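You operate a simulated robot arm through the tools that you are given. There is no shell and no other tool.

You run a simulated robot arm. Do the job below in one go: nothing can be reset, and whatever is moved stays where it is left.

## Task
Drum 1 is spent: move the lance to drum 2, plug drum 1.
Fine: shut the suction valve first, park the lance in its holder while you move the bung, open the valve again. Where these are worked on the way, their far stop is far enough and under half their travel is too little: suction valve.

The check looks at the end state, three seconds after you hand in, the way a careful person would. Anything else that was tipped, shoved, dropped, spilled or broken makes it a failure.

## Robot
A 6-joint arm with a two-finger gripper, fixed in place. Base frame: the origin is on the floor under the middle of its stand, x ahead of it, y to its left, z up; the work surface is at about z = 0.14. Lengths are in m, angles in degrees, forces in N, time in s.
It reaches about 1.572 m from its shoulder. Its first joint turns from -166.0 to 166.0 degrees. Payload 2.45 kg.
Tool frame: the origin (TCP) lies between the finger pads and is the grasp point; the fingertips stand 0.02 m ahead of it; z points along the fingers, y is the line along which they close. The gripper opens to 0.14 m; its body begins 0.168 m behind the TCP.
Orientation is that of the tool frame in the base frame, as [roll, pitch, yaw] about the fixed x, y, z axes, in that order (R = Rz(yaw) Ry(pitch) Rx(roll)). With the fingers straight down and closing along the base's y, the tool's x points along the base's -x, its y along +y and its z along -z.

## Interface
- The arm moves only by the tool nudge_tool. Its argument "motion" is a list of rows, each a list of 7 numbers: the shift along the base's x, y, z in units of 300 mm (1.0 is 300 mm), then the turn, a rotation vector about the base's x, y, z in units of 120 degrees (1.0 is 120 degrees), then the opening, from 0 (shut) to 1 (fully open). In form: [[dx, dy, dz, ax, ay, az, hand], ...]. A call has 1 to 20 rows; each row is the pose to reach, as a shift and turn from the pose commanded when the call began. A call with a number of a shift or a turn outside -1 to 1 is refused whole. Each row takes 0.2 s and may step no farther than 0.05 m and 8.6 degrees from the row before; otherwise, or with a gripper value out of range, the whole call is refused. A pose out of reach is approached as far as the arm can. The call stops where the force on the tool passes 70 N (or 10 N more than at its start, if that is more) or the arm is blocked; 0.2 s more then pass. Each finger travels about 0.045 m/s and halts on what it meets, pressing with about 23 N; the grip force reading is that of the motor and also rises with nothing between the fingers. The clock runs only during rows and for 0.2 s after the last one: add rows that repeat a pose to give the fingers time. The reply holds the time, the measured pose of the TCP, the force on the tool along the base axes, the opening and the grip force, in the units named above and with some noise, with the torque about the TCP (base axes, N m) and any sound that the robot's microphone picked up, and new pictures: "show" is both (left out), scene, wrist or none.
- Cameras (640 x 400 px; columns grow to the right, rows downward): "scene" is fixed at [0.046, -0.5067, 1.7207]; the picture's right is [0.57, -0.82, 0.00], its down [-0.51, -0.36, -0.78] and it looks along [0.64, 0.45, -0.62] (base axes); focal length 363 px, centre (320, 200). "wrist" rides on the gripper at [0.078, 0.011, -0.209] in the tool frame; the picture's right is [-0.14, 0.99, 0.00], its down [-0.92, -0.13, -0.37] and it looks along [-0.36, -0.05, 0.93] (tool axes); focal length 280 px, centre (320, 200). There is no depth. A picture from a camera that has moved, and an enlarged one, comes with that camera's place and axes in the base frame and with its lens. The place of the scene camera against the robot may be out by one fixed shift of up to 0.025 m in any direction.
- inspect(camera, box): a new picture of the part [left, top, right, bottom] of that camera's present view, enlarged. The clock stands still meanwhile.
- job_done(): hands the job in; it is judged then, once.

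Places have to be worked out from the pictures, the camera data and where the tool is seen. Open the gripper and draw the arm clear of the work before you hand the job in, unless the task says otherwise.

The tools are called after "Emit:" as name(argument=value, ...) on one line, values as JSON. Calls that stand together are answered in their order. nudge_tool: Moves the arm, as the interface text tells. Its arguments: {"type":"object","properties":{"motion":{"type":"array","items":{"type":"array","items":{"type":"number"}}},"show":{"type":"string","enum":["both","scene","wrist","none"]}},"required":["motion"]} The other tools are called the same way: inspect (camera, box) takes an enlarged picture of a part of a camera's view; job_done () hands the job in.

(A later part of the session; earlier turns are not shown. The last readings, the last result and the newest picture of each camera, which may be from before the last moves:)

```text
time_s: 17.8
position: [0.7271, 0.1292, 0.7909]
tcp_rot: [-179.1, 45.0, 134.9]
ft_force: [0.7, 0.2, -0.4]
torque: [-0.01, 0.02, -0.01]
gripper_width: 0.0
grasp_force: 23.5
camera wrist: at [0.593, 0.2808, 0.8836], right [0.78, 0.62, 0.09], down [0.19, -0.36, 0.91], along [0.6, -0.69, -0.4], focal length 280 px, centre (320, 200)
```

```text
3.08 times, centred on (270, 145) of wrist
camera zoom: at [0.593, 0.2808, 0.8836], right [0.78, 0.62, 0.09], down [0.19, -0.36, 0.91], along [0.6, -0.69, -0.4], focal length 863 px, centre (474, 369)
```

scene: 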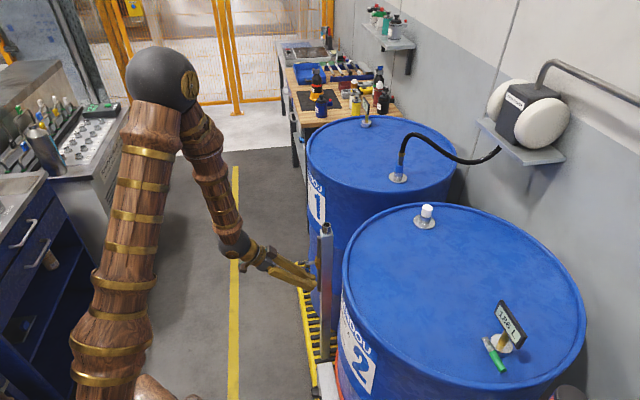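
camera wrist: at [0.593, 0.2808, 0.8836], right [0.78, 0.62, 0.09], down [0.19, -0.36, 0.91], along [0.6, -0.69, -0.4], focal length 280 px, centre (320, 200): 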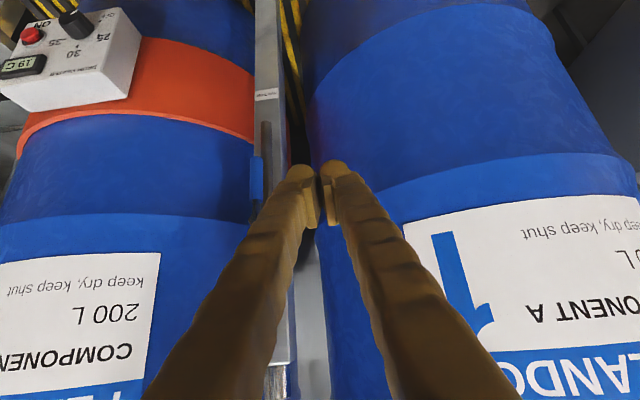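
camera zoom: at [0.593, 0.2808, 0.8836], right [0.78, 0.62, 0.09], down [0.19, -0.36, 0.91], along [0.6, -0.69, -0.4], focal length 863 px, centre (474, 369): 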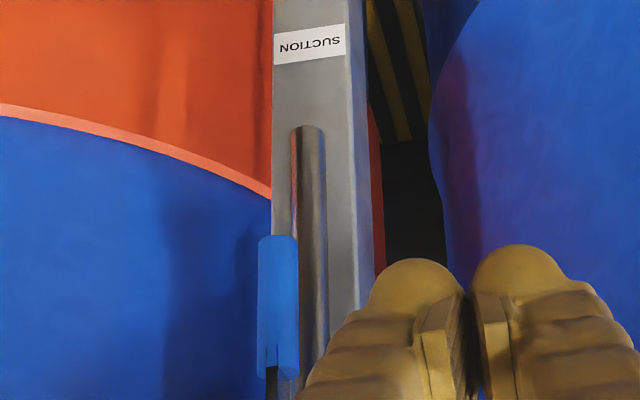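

The "SUCTION" label is clearly readable and the lever is still hanging straight. I'll advance beside it on this side and come close without touching yet.

Emit:
nudge_tool(motion=[[0.055, -0.055, -0.078, 0, 0, 0, 0], [0.11, -0.11, -0.155, 0, 0, 0, 0], [0.165, -0.165, -0.233, 0, 0, 0, 0], [0.094, -0.236, -0.233, 0, 0, 0, 0]], show="wrist")

```text
time_s: 18.8
position: [0.7546, 0.0571, 0.7219]
tcp_rot: [-179.1, 45.1, 134.9]
ft_force: [-0.1, 0.5, 0.7]
torque: [0.0, -0.01, -0.04]
gripper_width: 0.0002
grasp_force: 23.4
camera wrist: at [0.6205, 0.2091, 0.8129], right [0.78, 0.62, 0.09], down [0.19, -0.36, 0.91], along [0.6, -0.69, -0.4], focal length 280 px, centre (320, 200)
```

wrist: 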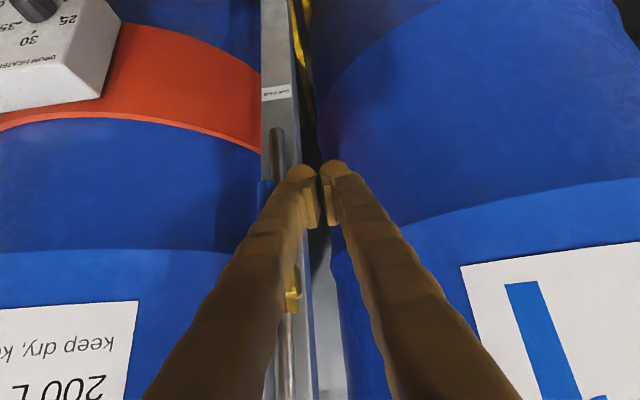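

No contact yet; the gap is about 1 cm. Now a gentle push towards the drum-2 side.

Emit:
nudge_tool(motion=[[-0.014, -0.014, 0, 0, 0, 0, 0], [-0.027, -0.027, -0.004, 0, 0, 0, 0], [-0.039, -0.039, -0.01, 0, 0, 0, 0], [-0.051, -0.051, -0.018, 0, 0, 0, 0]], show="wrist")

```text
time_s: 19.8
position: [0.7379, 0.0413, 0.7161]
tcp_rot: [-179.2, 45.1, 134.9]
ft_force: [0.9, 0.5, 0.8]
torque: [0.0, 0.0, 0.01]
gripper_width: 0.0001
grasp_force: 23.4
camera wrist: at [0.605, 0.1939, 0.8077], right [0.78, 0.62, 0.09], down [0.19, -0.36, 0.91], along [0.6, -0.69, -0.4], focal length 280 px, centre (320, 200)
```

wrist: 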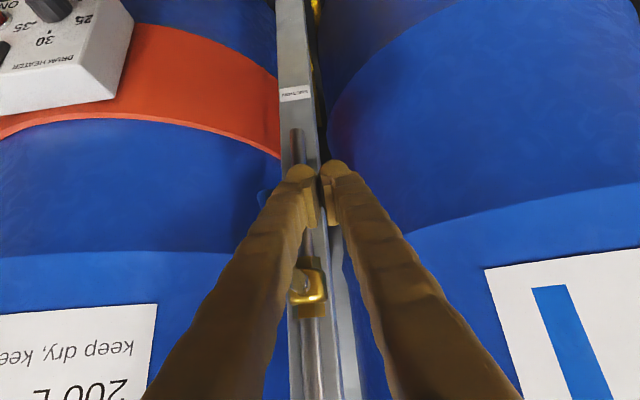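

No resistance, and the blue grip has begun to move with the fingers. Continuing along the arc.

Emit:
nudge_tool(motion=[[-0.018, -0.018, -0.005, 0, 0, 0, 0], [-0.0365, -0.0365, -0.0087, 0, 0, 0, 0], [-0.057, -0.057, -0.008, 0, 0, 0, 0], [-0.0768, -0.0768, -0.0047, 0, 0, 0, 0], [-0.096, -0.096, 0.004, 0, 0, 0, 0], [-0.115, -0.115, 0.0143, 0, 0, 0, 0]], show="both")

```text
time_s: 21.2
position: [0.7038, 0.0073, 0.7195]
tcp_rot: [-179.2, 45.1, 134.9]
ft_force: [-0.1, -0.1, 0.3]
torque: [0.04, -0.01, 0.04]
gripper_width: 0.0
grasp_force: 23.5
camera wrist: at [0.5708, 0.1591, 0.8117], right [0.78, 0.62, 0.09], down [0.19, -0.36, 0.91], along [0.6, -0.69, -0.4], focal length 280 px, centre (320, 200)
```

scene: 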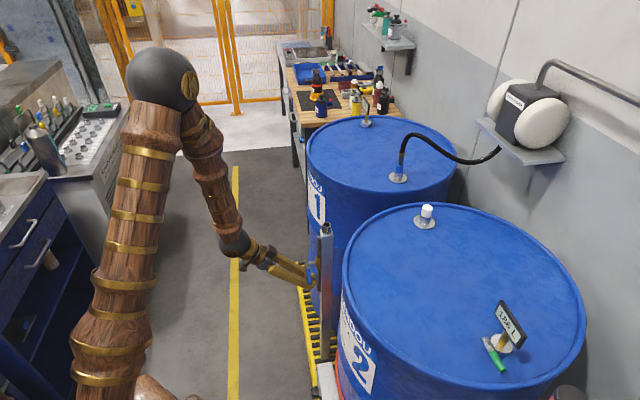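
wrist: 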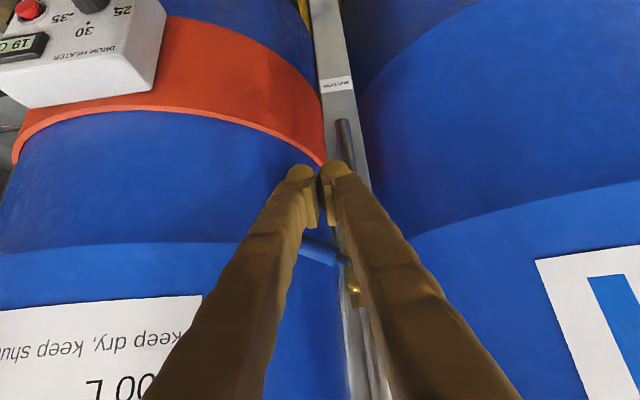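

The lever is now around 60° over. Continuing upward to bring it to the horizontal far stop, watching for the force rise.

Emit:
nudge_tool(motion=[[-0.018, -0.018, 0.016, 0, 0, 0, 0], [-0.035, -0.035, 0.035, 0, 0, 0, 0], [-0.05, -0.05, 0.06, 0, 0, 0, 0], [-0.0615, -0.0615, 0.085, 0, 0, 0, 0]], show="both")

Emit:
inspect(camera="wrist", box=[260, 150, 400, 320])

Emit:
inspect(camera="scene", box=[280, 215, 360, 300])

```text
time_s: 22.2
position: [0.6858, -0.0121, 0.7457]
tcp_rot: [-179.2, 45.2, 134.9]
ft_force: [-0.7, 4.6, -3.4]
torque: [-0.11, -0.05, -0.01]
gripper_width: 0.0059
grasp_force: 29.3
camera wrist: at [0.5528, 0.1409, 0.8374], right [0.78, 0.62, 0.09], down [0.19, -0.36, 0.91], along [0.6, -0.69, -0.4], focal length 280 px, centre (320, 200)
```

scene: 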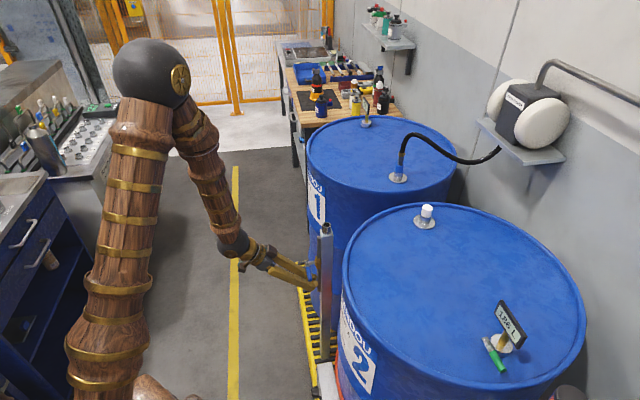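
wrist: 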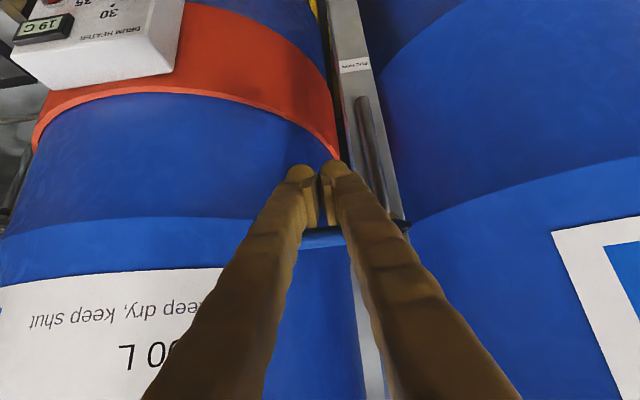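

```text
2.35 times, centred on (330, 235) of wrist
camera zoom: at [0.5528, 0.1409, 0.8374], right [0.78, 0.62, 0.09], down [0.19, -0.36, 0.91], along [0.6, -0.69, -0.4], focal length 660 px, centre (296, 118)
```

zoom: 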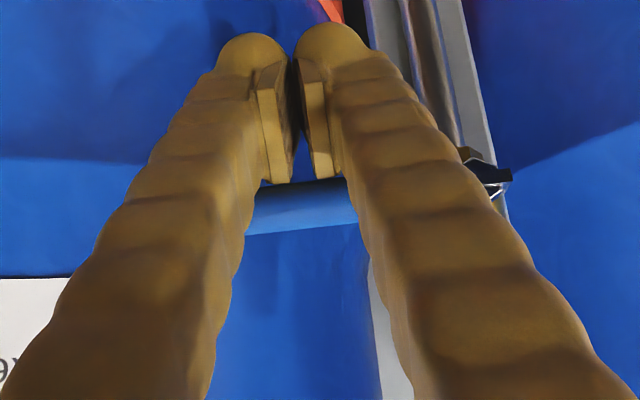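

```text
4.71 times, centred on (320, 258) of scene
camera zoom: at [0.046, -0.5067, 1.7207], right [0.57, -0.82, 0.0], down [-0.51, -0.36, -0.78], along [0.64, 0.45, -0.62], focal length 1709 px, centre (320, -71)
```

zoom: 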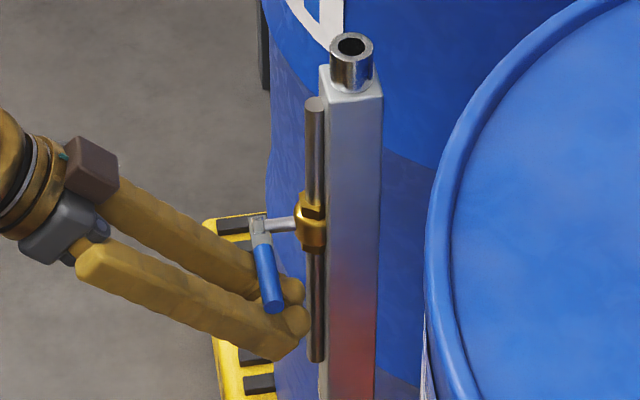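

The lever is nearly horizontal with light contact force. I'll push up a little more to be sure it is on its far stop.

Emit:
nudge_tool(motion=[[-0.003, -0.003, 0.015, 0, 0, 0, 0], [-0.005, -0.005, 0.03, 0, 0, 0, 0], [-0.006, -0.006, 0.045, 0, 0, 0, 0]], show="none")

```text
time_s: 22.8
position: [0.6821, -0.0115, 0.7491]
tcp_rot: [-178.7, 44.5, 135.5]
ft_force: [-6.6, 7.9, -10.5]
torque: [-0.31, -0.1, -0.09]
gripper_width: 0.006
grasp_force: 29.5
stopped in row 2: the force on the tool passed its limit at 78 N (the readings are from after the stop); the commanded pose is now the measured one
```

The force rose to 78 N: the lever is firmly on its far (closed) stop. I'll lower the fingers away from it, retreat along the tool axis and check the result.

Emit:
nudge_tool(motion=[[0, 0, -0.05, 0, 0, 0, 0], [0, 0, -0.1, 0, 0, 0, 0], [-0.08, 0.08, 0.0167, 0, 0, 0, 0], [-0.16, 0.16, 0.13, 0, 0, 0, 0], [-0.24, 0.24, 0.245, 0, 0, 0, 0], [-0.32, 0.32, 0.36, 0, 0, 0, 0]])

Emit:
inspect(camera="wrist", box=[300, 60, 420, 220])

Emit:
inspect(camera="scene", box=[280, 215, 360, 300])

```text
time_s: 24.2
position: [0.5858, 0.0845, 0.858]
tcp_rot: [-179.0, 44.6, 135.3]
ft_force: [-0.2, -0.6, 0.2]
torque: [0.01, 0.01, -0.03]
gripper_width: 0.0001
grasp_force: 29.5
camera wrist: at [0.4529, 0.2373, 0.9514], right [0.78, 0.63, 0.08], down [0.2, -0.36, 0.91], along [0.6, -0.69, -0.4], focal length 280 px, centre (320, 200)
```

scene: 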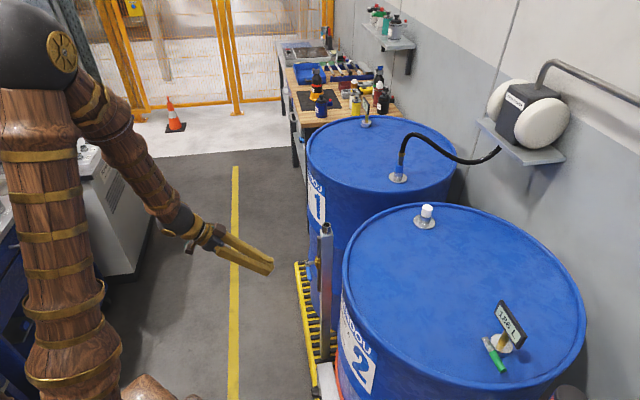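
wrist: 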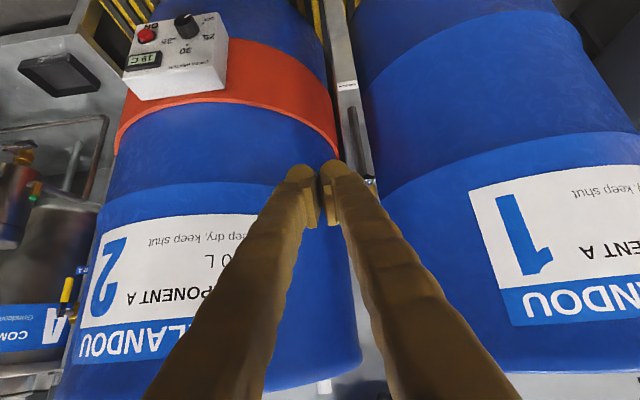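

```text
2.50 times, centred on (360, 140) of wrist
camera zoom: at [0.4529, 0.2373, 0.9514], right [0.78, 0.63, 0.08], down [0.2, -0.36, 0.91], along [0.6, -0.69, -0.4], focal length 701 px, centre (220, 350)
```

zoom: 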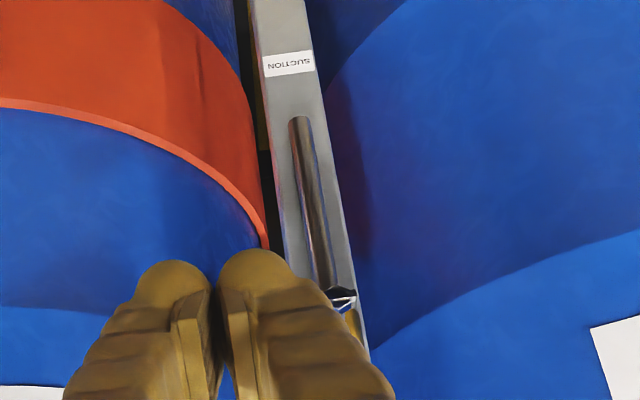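

```text
4.71 times, centred on (320, 258) of scene
camera zoom: at [0.046, -0.5067, 1.7207], right [0.57, -0.82, 0.0], down [-0.51, -0.36, -0.78], along [0.64, 0.45, -0.62], focal length 1709 px, centre (320, -71)
```

zoom: 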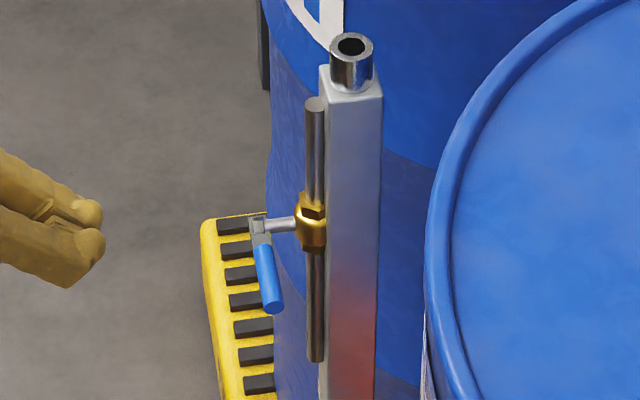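

The valve lever now lies across the pipe on its far stop: shut. Next the lance: I put its flange at about (1.045, -0.132, 1.021) and drum 2's flange at (0.890, -0.300, 1.017). Keeping this 45° tool posture (hose leaves toward the wall), I'll rise and move to a viewpoint near the lance.

Emit:
nudge_tool(motion=[[0, 0, 0.15, 0, 0, 0, 0.1], [0, 0, 0.3, 0, 0, 0, 0.2], [0, 0, 0.45, 0, 0, 0, 0.3], [0, 0, 0.6, 0, 0, 0, 0.4], [0, 0, 0.75, 0, 0, 0, 0.5], [0, 0, 0.9, 0, 0, 0, 0.5], [0, 0, 1.0, 0, 0, 0, 0.5]], show="none")

Emit:
nudge_tool(motion=[[0.12, -0.03, 0.08, 0, 0, 0, 0.5], [0.24, -0.06, 0.16, 0, 0, 0, 0.5], [0.36, -0.1, 0.24, 0, 0, 0, 0.5], [0.5, -0.14, 0.3, 0, 0, 0, 0.5], [0.64, -0.18, 0.32, 0, 0, 0, 0.5], [0.78, -0.22, 0.33, 0, 0, 0, 0.5], [0.92, -0.26, 0.33, 0, 0, 0, 0.5], [1.0, -0.3, 0.33, 0, 0, 0, 0.5]])

```text
time_s: 25.8
position: [0.587, 0.0846, 1.1594]
tcp_rot: [-178.9, 44.7, 135.3]
ft_force: [-0.3, 0.5, 0.1]
torque: [0.0, 0.03, -0.01]
gripper_width: 0.0698
grasp_force: 0.1
```

```text
time_s: 27.6
position: [0.8873, -0.0064, 1.2567]
tcp_rot: [-178.9, 44.5, 135.3]
ft_force: [0.7, -0.8, 0.6]
torque: [0.02, 0.02, 0.0]
gripper_width: 0.0704
grasp_force: 0.1
camera wrist: at [0.754, 0.1458, 1.3501], right [0.78, 0.63, 0.08], down [0.2, -0.36, 0.91], along [0.6, -0.69, -0.4], focal length 280 px, centre (320, 200)
```

scene: 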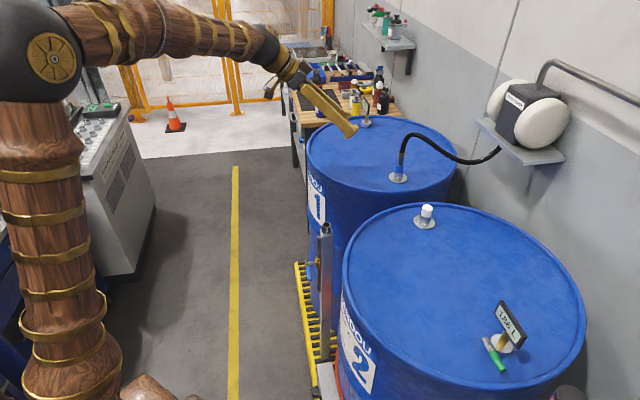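
wrist: 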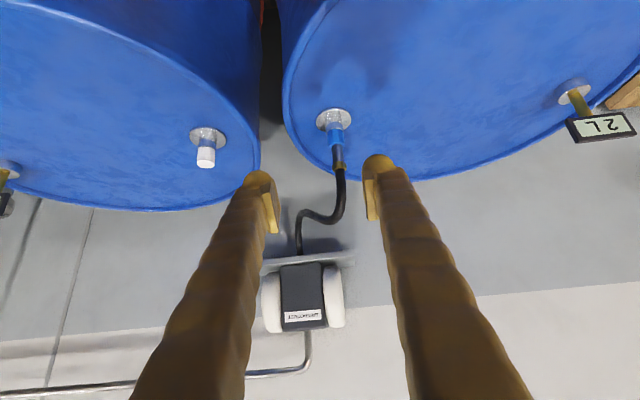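

Good view of both openings from the aisle side. Zooming in on the lance fitting and on the bung.

Emit:
inspect(camera="wrist", box=[285, 90, 385, 200])

Emit:
inspect(camera="wrist", box=[170, 110, 240, 180])

Emit:
inspect(camera="wrist", box=[230, 140, 420, 350])

```text
3.64 times, centred on (335, 145) of wrist
camera zoom: at [0.754, 0.1458, 1.3501], right [0.78, 0.63, 0.08], down [0.2, -0.36, 0.91], along [0.6, -0.69, -0.4], focal length 1020 px, centre (266, 400)
```

zoom: 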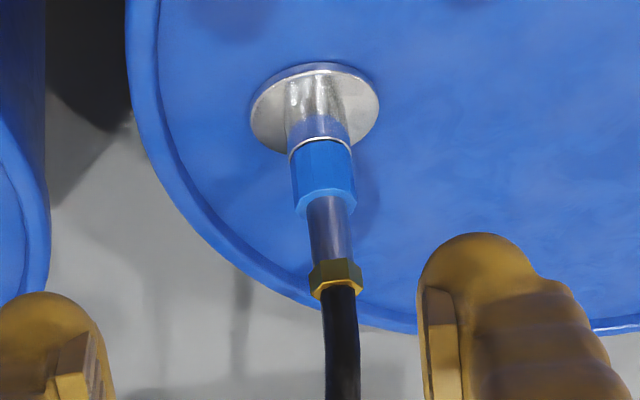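

```text
5.71 times, centred on (205, 145) of wrist
camera zoom: at [0.754, 0.1458, 1.3501], right [0.78, 0.63, 0.08], down [0.2, -0.36, 0.91], along [0.6, -0.69, -0.4], focal length 1602 px, centre (977, 514)
```

zoom: 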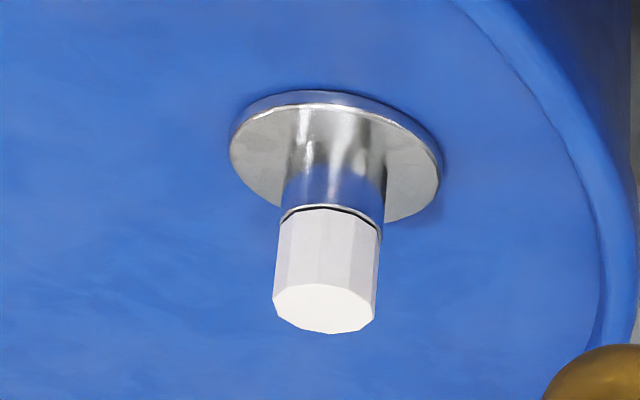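

```text
1.90 times, centred on (325, 245) of wrist
camera zoom: at [0.754, 0.1458, 1.3501], right [0.78, 0.63, 0.08], down [0.2, -0.36, 0.91], along [0.6, -0.69, -0.4], focal length 534 px, centre (310, 114)
```

zoom: 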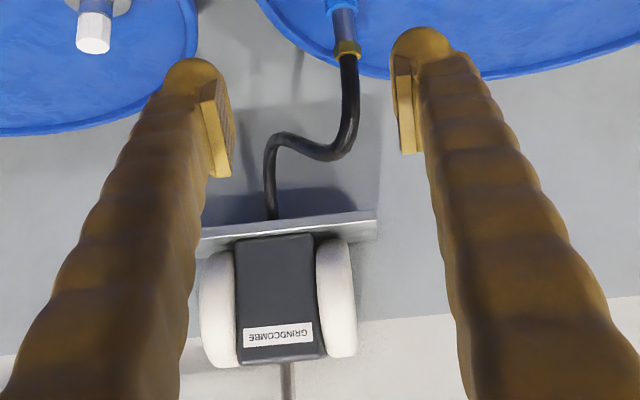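

The lance has a blue octagonal collar (z≈1.043–1.075) sitting on the drum's neck, axis at about (1.043, -0.130). I'll move to a pre-grasp point 12 cm back along the tool axis with fingers straddling it.

Emit:
nudge_tool(motion=[[0.08, -0.05, -0.09, 0, 0, 0, 0.5], [0.16, -0.1, -0.18, 0, 0, 0, 0.5], [0.24, -0.155, -0.27, 0, 0, 0, 0.5], [0.326, -0.209, -0.362, 0, 0, 0, 0.5]], show="both")

Emit:
inspect(camera="wrist", box=[230, 80, 410, 250])

```text
time_s: 28.6
position: [0.9846, -0.0685, 1.1474]
tcp_rot: [-178.8, 44.6, 135.3]
ft_force: [-0.6, -0.4, 0.7]
torque: [0.02, 0.0, 0.02]
gripper_width: 0.0701
grasp_force: 0.2
camera wrist: at [0.8512, 0.0827, 1.2418], right [0.78, 0.63, 0.08], down [0.2, -0.36, 0.91], along [0.6, -0.69, -0.4], focal length 280 px, centre (320, 200)
```

scene: 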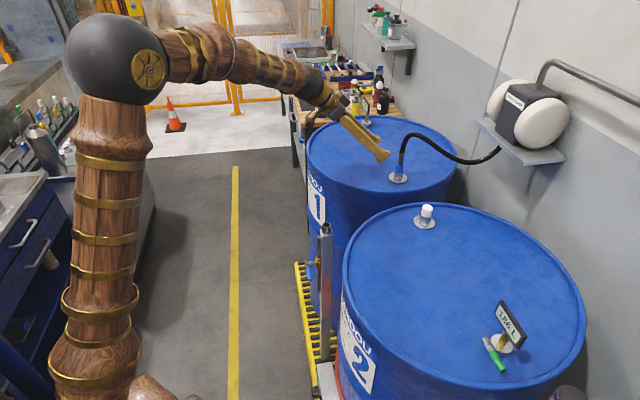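
wrist: 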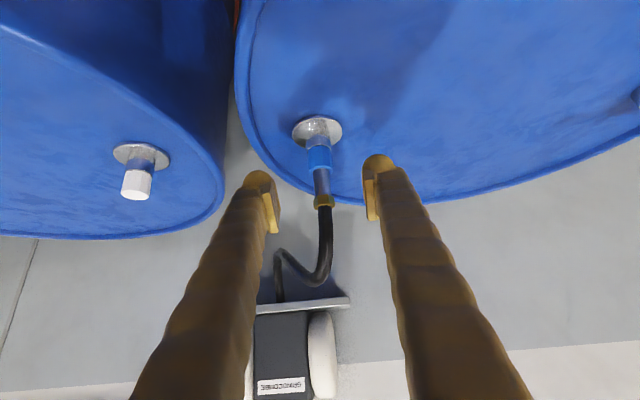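

```text
2.35 times, centred on (320, 165) of wrist
camera zoom: at [0.8512, 0.0827, 1.2418], right [0.78, 0.63, 0.08], down [0.2, -0.36, 0.91], along [0.6, -0.69, -0.4], focal length 660 px, centre (320, 282)
```

zoom: 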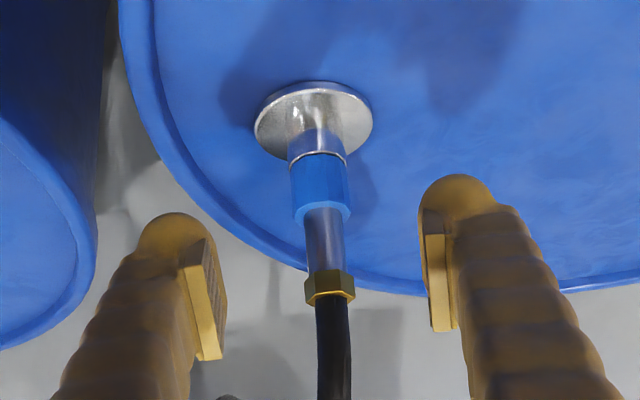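

Everything lines up: collar centre at about (1.043, -0.130, 1.057). Advancing along the tool axis so the pads straddle the collar.

Emit:
nudge_tool(motion=[[0.05, -0.052, -0.073, 0, 0, 0, 0.5], [0.1, -0.104, -0.146, 0, 0, 0, 0.5], [0.15, -0.156, -0.22, 0, 0, 0, 0.5], [0.195, -0.205, -0.291, 0, 0, 0, 0.5]], show="both")

Emit:
inspect(camera="wrist", box=[240, 120, 400, 270])

Emit:
inspect(camera="scene", box=[350, 110, 450, 200])

```text
time_s: 29.6
position: [1.0426, -0.1296, 1.0593]
tcp_rot: [-178.8, 44.5, 135.3]
ft_force: [-0.2, 0.2, 0.0]
torque: [0.04, 0.05, 0.02]
gripper_width: 0.0701
grasp_force: 0.1
camera wrist: at [0.9092, 0.0217, 1.1542], right [0.78, 0.63, 0.08], down [0.2, -0.36, 0.91], along [0.6, -0.69, -0.4], focal length 280 px, centre (320, 200)
```

scene: 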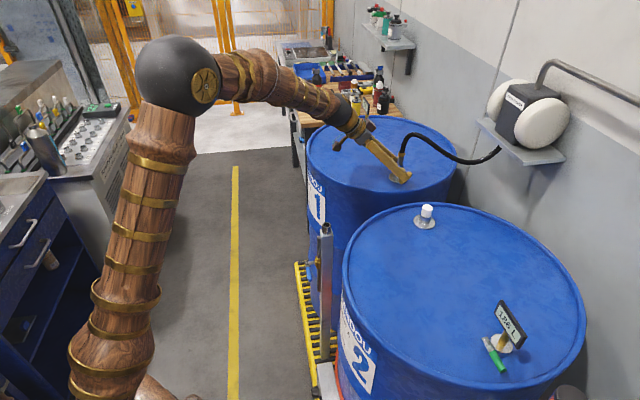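
wrist: 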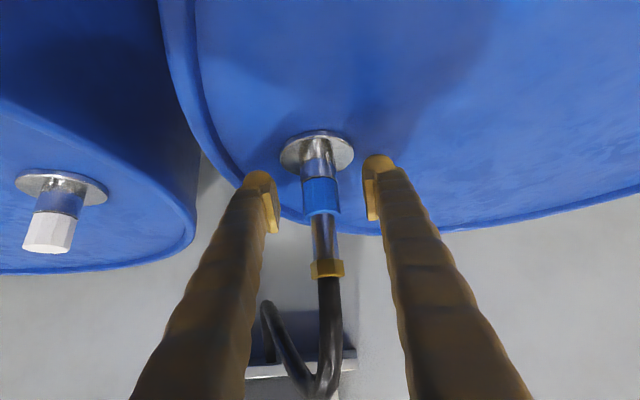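

```text
2.67 times, centred on (320, 195) of wrist
camera zoom: at [0.9092, 0.0217, 1.1542], right [0.78, 0.63, 0.08], down [0.2, -0.36, 0.91], along [0.6, -0.69, -0.4], focal length 748 px, centre (320, 213)
```

zoom: 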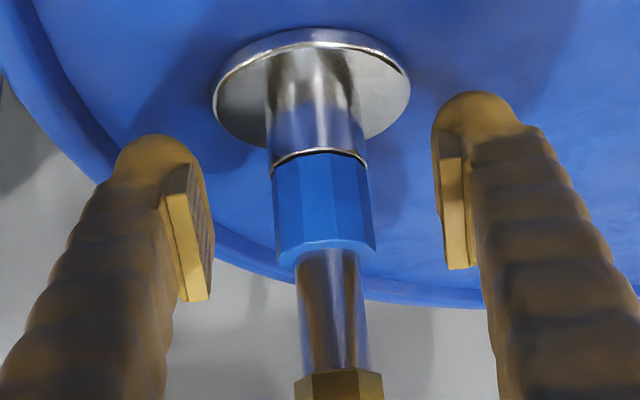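

```text
4.44 times, centred on (400, 155) of scene
camera zoom: at [0.046, -0.5067, 1.7207], right [0.57, -0.82, 0.0], down [-0.51, -0.36, -0.78], along [0.64, 0.45, -0.62], focal length 1614 px, centre (-36, 400)
```

zoom: 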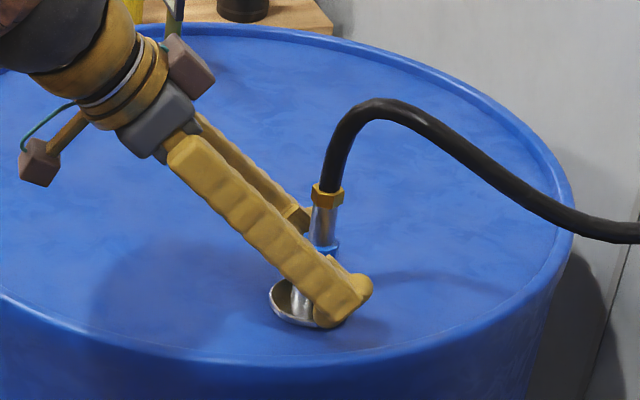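

The collar is centred between the pads. Closing the gripper on it.

Emit:
nudge_tool(motion=[[0, 0, 0, 0, 0, 0, 0.35], [0, 0, 0, 0, 0, 0, 0.2], [0, 0, 0, 0, 0, 0, 0.1], [0, 0, 0, 0, 0, 0, 0], [0, 0, 0, 0, 0, 0, 0], [0, 0, 0, 0, 0, 0, 0]], show="wrist")

```text
time_s: 31.0
position: [1.0428, -0.1296, 1.0604]
tcp_rot: [-178.9, 44.6, 135.3]
ft_force: [11.2, 2.0, -2.9]
torque: [0.02, -0.12, 0.07]
gripper_width: 0.0295
grasp_force: 44.8
camera wrist: at [0.9094, 0.0219, 1.154], right [0.78, 0.63, 0.08], down [0.2, -0.36, 0.91], along [0.6, -0.69, -0.4], focal length 280 px, centre (320, 200)
```

wrist: 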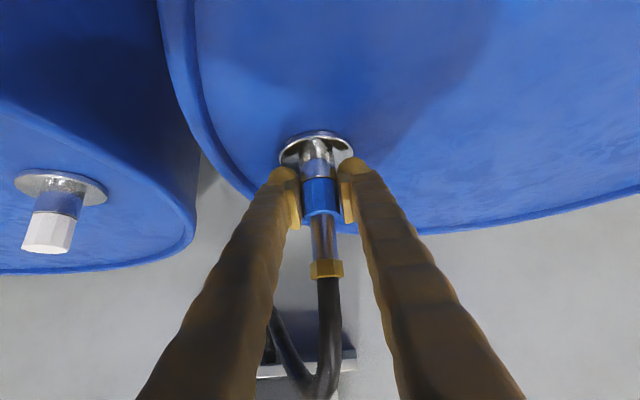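

Firm grip on the collar (29.5 mm). Lifting straight up a little to see how it comes out.

Emit:
nudge_tool(motion=[[0.002, 0.002, 0.03, 0, 0, 0, 0], [0.003, 0.003, 0.07, 0, 0, 0, 0], [0.003, 0.003, 0.13, 0, 0, 0, 0], [0.003, 0.003, 0.2, 0, 0, 0, 0]], show="both")

Emit:
inspect(camera="wrist", box=[240, 100, 400, 270])

```text
time_s: 31.5
position: [1.0419, -0.1294, 1.0607]
tcp_rot: [-178.4, 44.2, 135.7]
ft_force: [26.5, -6.6, -14.9]
torque: [-0.07, -0.3, 0.07]
gripper_width: 0.0293
grasp_force: 45.1
stopped in row 2: the force on the tool passed its limit at 80 N (the readings are from after the stop); the commanded pose is now the measured one
camera wrist: at [0.9103, 0.0219, 1.1557], right [0.78, 0.63, 0.08], down [0.21, -0.36, 0.91], along [0.6, -0.69, -0.41], focal length 280 px, centre (320, 200)
```

scene: 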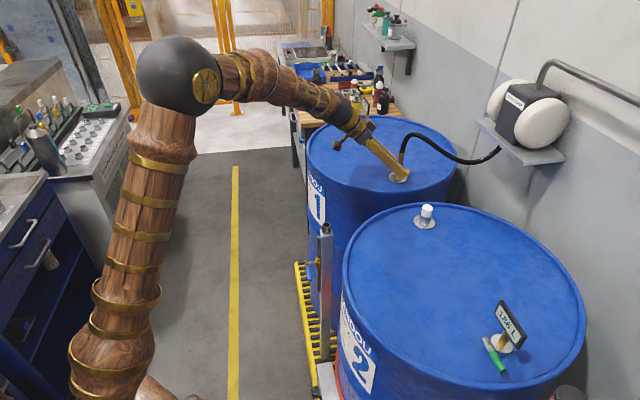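
wrist: 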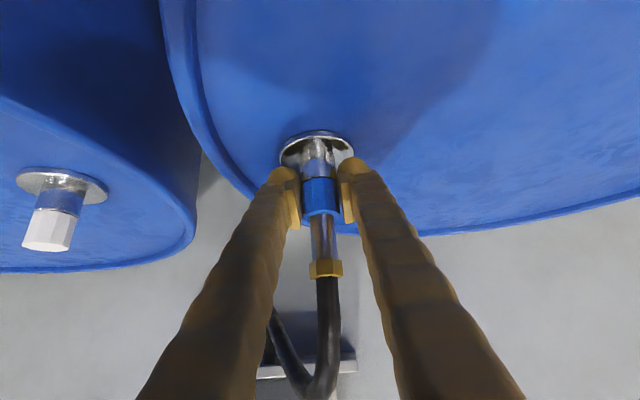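

```text
2.35 times, centred on (320, 185) of wrist
camera zoom: at [0.9103, 0.0219, 1.1557], right [0.78, 0.63, 0.08], down [0.21, -0.36, 0.91], along [0.6, -0.69, -0.41], focal length 660 px, centre (320, 235)
```

zoom: 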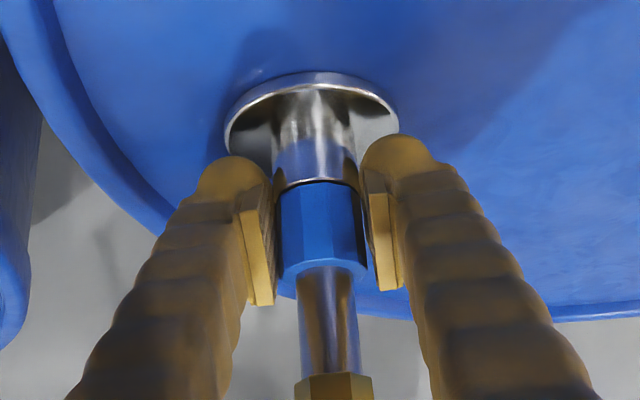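

The lance won't lift: the force went past 80 N with no movement. I'll ease off the load and look closely at how the collar is fixed to the neck.

Emit:
inspect(camera="wrist", box=[285, 120, 360, 220])

Emit:
inspect(camera="scene", box=[375, 130, 425, 195])

Emit:
inspect(camera="wrist", box=[5, 150, 125, 265])

Emit:
inspect(camera="scene", box=[405, 195, 445, 235])

```text
4.00 times, centred on (322, 170) of wrist
camera zoom: at [0.9103, 0.0219, 1.1557], right [0.78, 0.63, 0.08], down [0.21, -0.36, 0.91], along [0.6, -0.69, -0.41], focal length 1122 px, centre (310, 320)
```

zoom: 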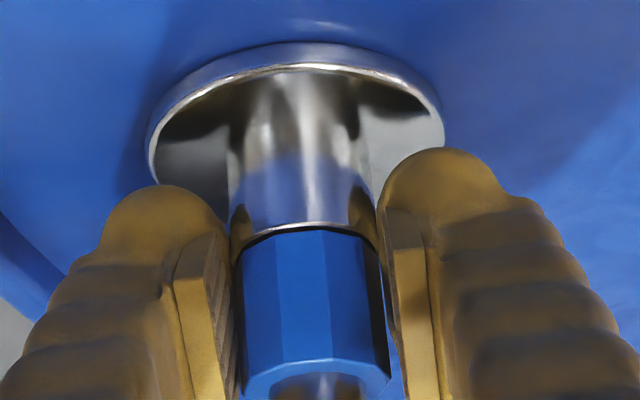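

```text
6.15 times, centred on (400, 162) of scene
camera zoom: at [0.046, -0.5067, 1.7207], right [0.57, -0.82, 0.0], down [-0.51, -0.36, -0.78], along [0.64, 0.45, -0.62], focal length 2235 px, centre (-172, 431)
```

zoom: 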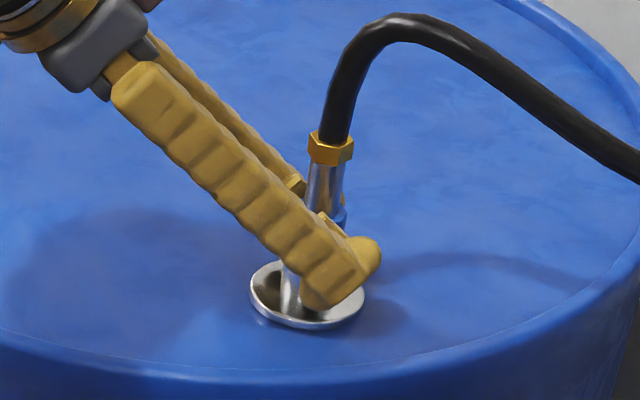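

```text
3.48 times, centred on (65, 208) of wrist
camera zoom: at [0.9103, 0.0219, 1.1557], right [0.78, 0.63, 0.08], down [0.21, -0.36, 0.91], along [0.6, -0.69, -0.41], focal length 975 px, centre (1207, 174)
```

zoom: 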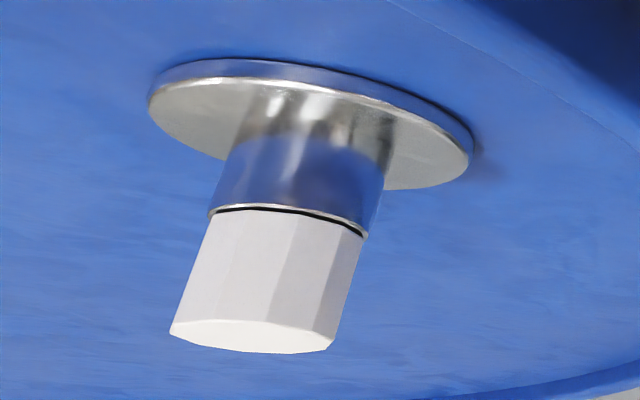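

```text
10.00 times, centred on (425, 215) of scene
camera zoom: at [0.046, -0.5067, 1.7207], right [0.57, -0.82, 0.0], down [-0.51, -0.36, -0.78], along [0.64, 0.45, -0.62], focal length 3632 px, centre (-730, 50)
```

zoom: 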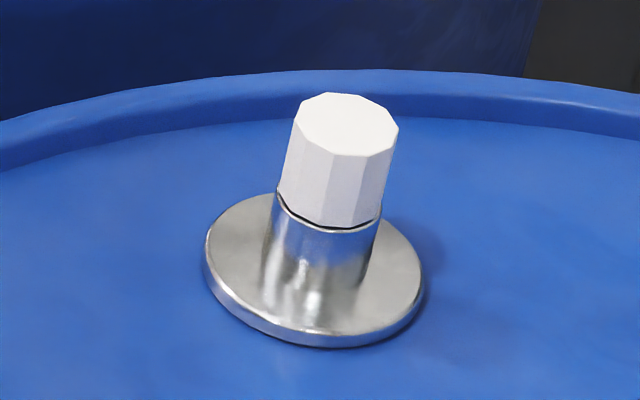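

In the close-up the fingertip domes reach down alongside the silver neck, so I was probably clamping the fixed neck rim as well. I'll open, rise about 15 mm so only the blue collar is between the pads, and look again.

Emit:
nudge_tool(motion=[[0, 0, 0, 0, 0, 0, 0.3], [0, 0, 0, 0, 0, 0, 0.4], [0, 0, 0, 0, 0, 0, 0.4], [0, 0, 0, 0, 0, 0, 0.4], [0.002, 0, 0.025, 0, 0, 0, 0.4], [0.003, -0.003, 0.05, 0, 0, 0, 0.4]], show="wrist")

Emit:
inspect(camera="wrist", box=[260, 120, 385, 250])

Emit:
inspect(camera="scene", box=[375, 130, 425, 195])

```text
time_s: 32.9
position: [1.0425, -0.131, 1.077]
tcp_rot: [-178.4, 44.2, 135.6]
ft_force: [0.1, 0.5, 0.2]
torque: [-0.01, 0.01, 0.02]
gripper_width: 0.0561
grasp_force: 0.1
camera wrist: at [0.9105, 0.0214, 1.1718], right [0.78, 0.63, 0.08], down [0.2, -0.36, 0.91], along [0.6, -0.69, -0.41], focal length 280 px, centre (320, 200)
```

wrist: 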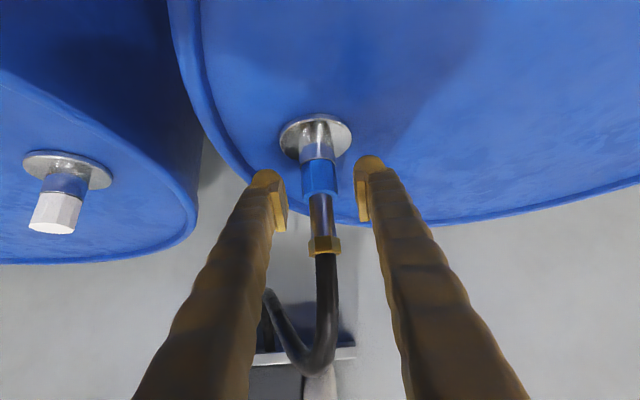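

```text
3.08 times, centred on (322, 185) of wrist
camera zoom: at [0.9105, 0.0214, 1.1718], right [0.78, 0.63, 0.08], down [0.2, -0.36, 0.91], along [0.6, -0.69, -0.41], focal length 863 px, centre (312, 246)
```

zoom: 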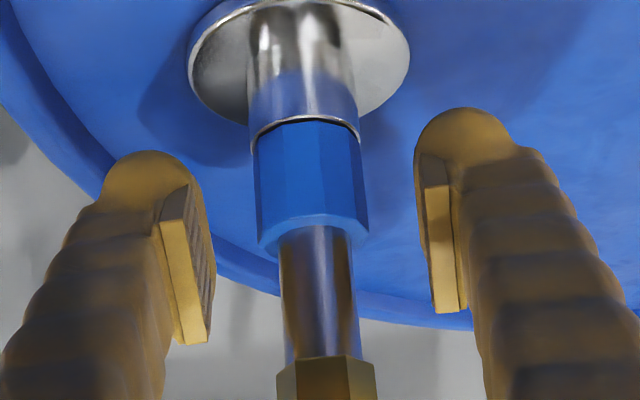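

```text
6.15 times, centred on (400, 162) of scene
camera zoom: at [0.046, -0.5067, 1.7207], right [0.57, -0.82, 0.0], down [-0.51, -0.36, -0.78], along [0.64, 0.45, -0.62], focal length 2235 px, centre (-172, 431)
```

zoom: 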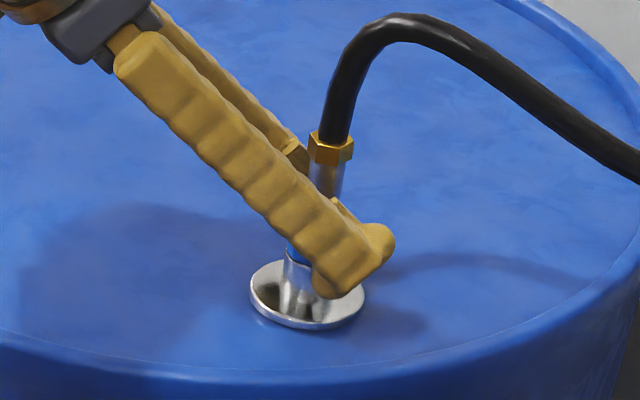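

Now the collar's upper half is between the pads with the tips clear of the neck rim. Closing here.

Emit:
nudge_tool(motion=[[0, 0, -0.005, 0, 0, 0, 0.25], [0, 0, -0.005, 0, 0, 0, 0.1], [0, 0, -0.005, 0, 0, 0, 0], [0, 0, -0.005, 0, 0, 0, 0], [0, 0, -0.005, 0, 0, 0, 0]], show="wrist")

Emit:
inspect(camera="wrist", box=[260, 120, 385, 250])

```text
time_s: 34.1
position: [1.0432, -0.1299, 1.0755]
tcp_rot: [-178.4, 44.3, 135.6]
ft_force: [10.9, 3.6, -0.1]
torque: [0.1, -0.15, -0.01]
gripper_width: 0.0285
grasp_force: 23.0
camera wrist: at [0.9107, 0.0215, 1.1702], right [0.78, 0.63, 0.08], down [0.2, -0.36, 0.91], along [0.6, -0.69, -0.41], focal length 280 px, centre (320, 200)
```

wrist: 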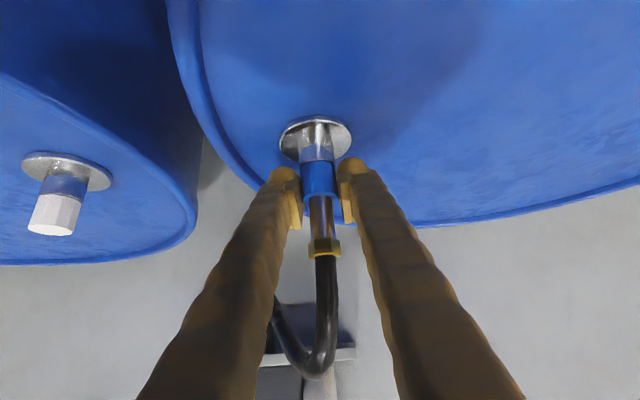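

```text
3.08 times, centred on (322, 185) of wrist
camera zoom: at [0.9107, 0.0215, 1.1702], right [0.78, 0.63, 0.08], down [0.2, -0.36, 0.91], along [0.6, -0.69, -0.41], focal length 863 px, centre (312, 246)
```

zoom: 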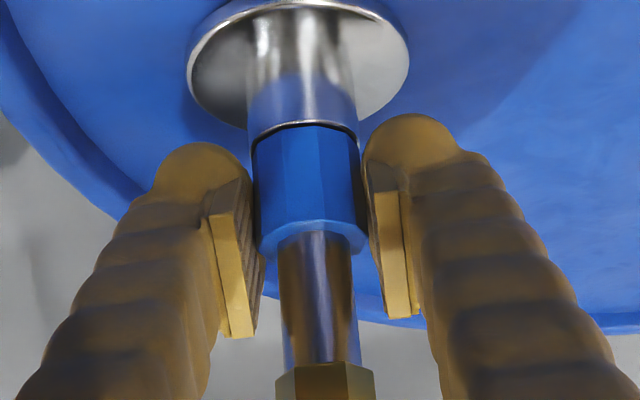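

Now 28.5 mm and 23 N: only the collar is held (before it was 29.5 mm on the neck). Lifting gently.

Emit:
nudge_tool(motion=[[0, 0, 0.01, 0, 0, 0, 0], [0, 0, 0.02, 0, 0, 0, 0], [0, 0, 0.035, 0, 0, 0, 0], [0, 0, 0.05, 0, 0, 0, 0], [0, 0, 0.07, 0, 0, 0, 0]], show="wrist")

Emit:
inspect(camera="wrist", box=[260, 120, 385, 250])

```text
time_s: 35.3
position: [1.0421, -0.1289, 1.0961]
tcp_rot: [-178.3, 44.2, 135.5]
ft_force: [0.2, 0.3, -2.0]
torque: [-0.02, -0.01, 0.0]
gripper_width: 0.0281
grasp_force: 23.0
camera wrist: at [0.9104, 0.0212, 1.1913], right [0.78, 0.63, 0.08], down [0.2, -0.36, 0.91], along [0.6, -0.69, -0.41], focal length 280 px, centre (320, 200)
```

wrist: 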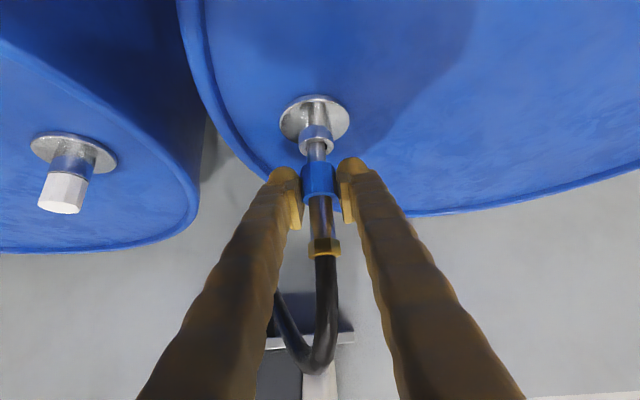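

```text
3.08 times, centred on (322, 185) of wrist
camera zoom: at [0.9104, 0.0212, 1.1913], right [0.78, 0.63, 0.08], down [0.2, -0.36, 0.91], along [0.6, -0.69, -0.41], focal length 863 px, centre (312, 246)
```

zoom: 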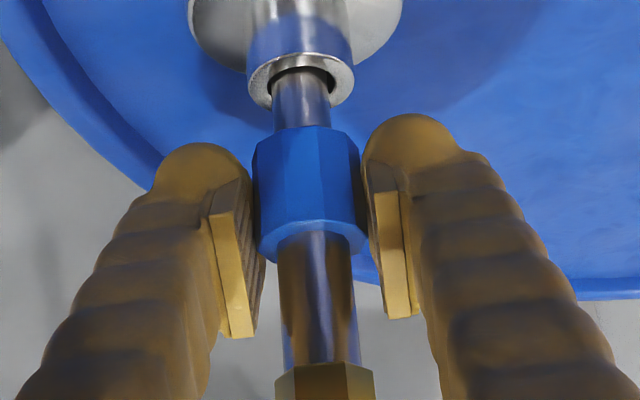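

The lance is coming out freely (only about 2 N). I'll lift further in moderate steps and watch for its lower end.

Emit:
nudge_tool(motion=[[0, 0, 0.08, 0, 0, 0, 0], [0, 0, 0.17, 0, 0, 0, 0], [0, 0, 0.27, 0, 0, 0, 0], [0, 0, 0.37, 0, 0, 0, 0], [0, 0, 0.47, 0, 0, 0, 0], [0, 0, 0.57, 0, 0, 0, 0]], show="both")

```text
time_s: 36.7
position: [1.0421, -0.1321, 1.2677]
tcp_rot: [-178.6, 44.1, 135.7]
ft_force: [-0.4, -0.3, -1.9]
torque: [-0.03, -0.01, -0.03]
gripper_width: 0.0282
grasp_force: 23.3
camera wrist: at [0.91, 0.0209, 1.3622], right [0.78, 0.63, 0.08], down [0.21, -0.36, 0.91], along [0.6, -0.69, -0.41], focal length 280 px, centre (320, 200)
```

scene: 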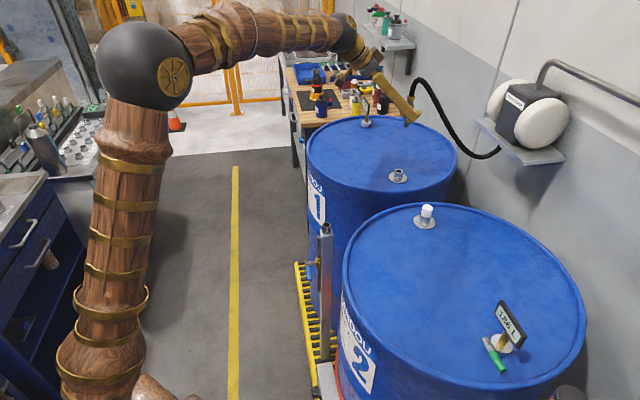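
wrist: 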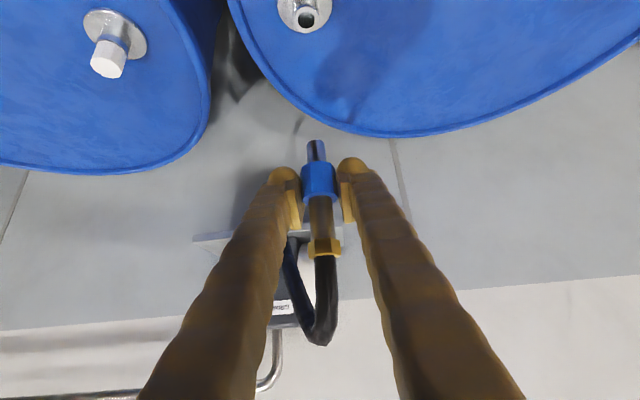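

The lance is already clear: it has only a short stub below the collar. Zooming in to judge its length and tilt.

Emit:
inspect(camera="wrist", box=[260, 100, 400, 270])

Emit:
inspect(camera="scene", box=[350, 60, 450, 190])

Emit:
inspect(camera="wrist", box=[60, 0, 360, 120])

```text
2.35 times, centred on (330, 185) of wrist
camera zoom: at [0.91, 0.0209, 1.3622], right [0.78, 0.63, 0.08], down [0.21, -0.36, 0.91], along [0.6, -0.69, -0.41], focal length 660 px, centre (296, 235)
```

zoom: 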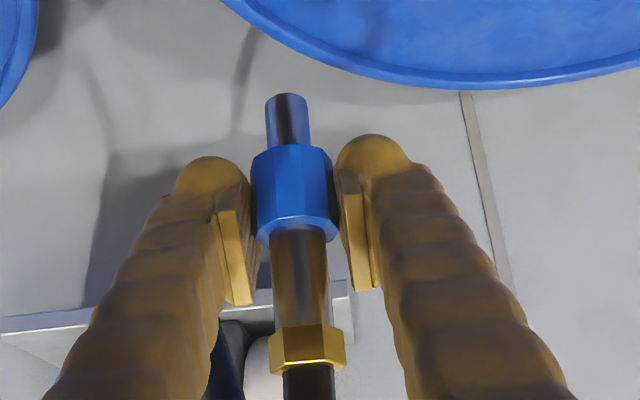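

```text
3.08 times, centred on (400, 125) of scene
camera zoom: at [0.046, -0.5067, 1.7207], right [0.57, -0.82, 0.0], down [-0.51, -0.36, -0.78], along [0.64, 0.45, -0.62], focal length 1117 px, centre (74, 431)
```

zoom: 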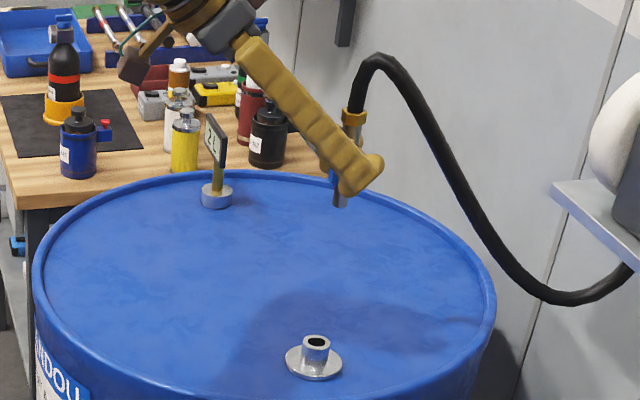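

```text
2.13 times, centred on (210, 60) of wrist
camera zoom: at [0.91, 0.0209, 1.3622], right [0.78, 0.63, 0.08], down [0.21, -0.36, 0.91], along [0.6, -0.69, -0.41], focal length 598 px, centre (555, 499)
```

zoom: 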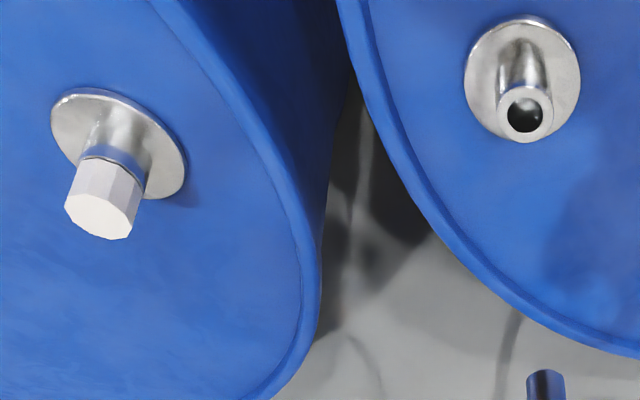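

The lance has a stub of about 3 cm below the collar, hanging straight. For accurate insertions I'll take a reference picture: lower to about 4 cm above drum 1's open neck (same lateral command as when it came out) and note where the mouth appears in the wrist view.

Emit:
nudge_tool(motion=[[0, 0, -0.1, 0, 0, 0, 0], [0, 0, -0.2, 0, 0, 0, 0], [0, 0, -0.3, 0, 0, 0, 0], [0, 0, -0.4, 0, 0, 0, 0], [0, 0, -0.4, 0, 0, 0, 0]], show="wrist")

Emit:
inspect(camera="wrist", box=[265, 70, 375, 220])

```text
time_s: 37.9
position: [1.042, -0.1308, 1.1475]
tcp_rot: [-178.4, 44.2, 135.6]
ft_force: [0.0, -0.3, -2.4]
torque: [0.02, 0.02, -0.03]
gripper_width: 0.0282
grasp_force: 22.8
camera wrist: at [0.9099, 0.0208, 1.2427], right [0.78, 0.63, 0.08], down [0.2, -0.36, 0.91], along [0.6, -0.69, -0.41], focal length 280 px, centre (320, 200)
```

wrist: 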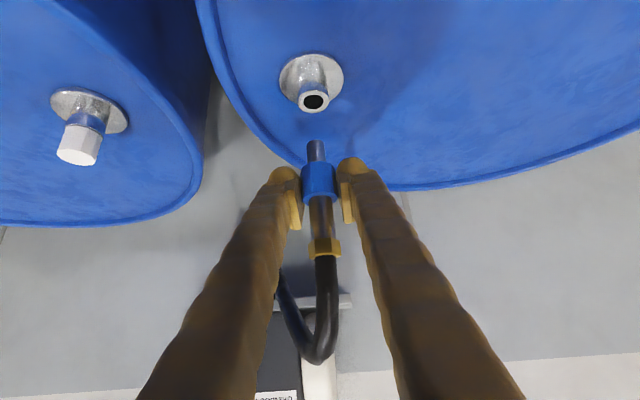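

```text
2.67 times, centred on (320, 145) of wrist
camera zoom: at [0.9099, 0.0208, 1.2427], right [0.78, 0.63, 0.08], down [0.2, -0.36, 0.91], along [0.6, -0.69, -0.41], focal length 748 px, centre (320, 347)
```

zoom: 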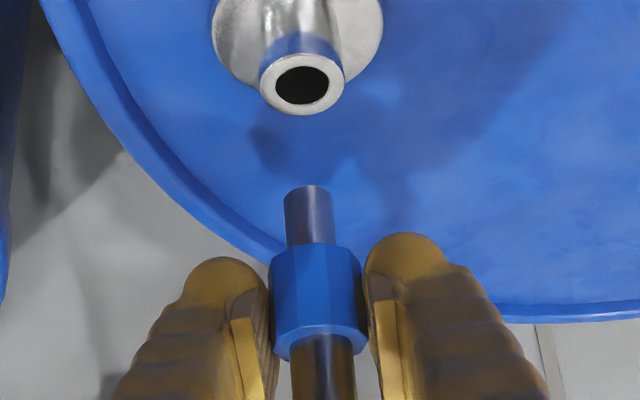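

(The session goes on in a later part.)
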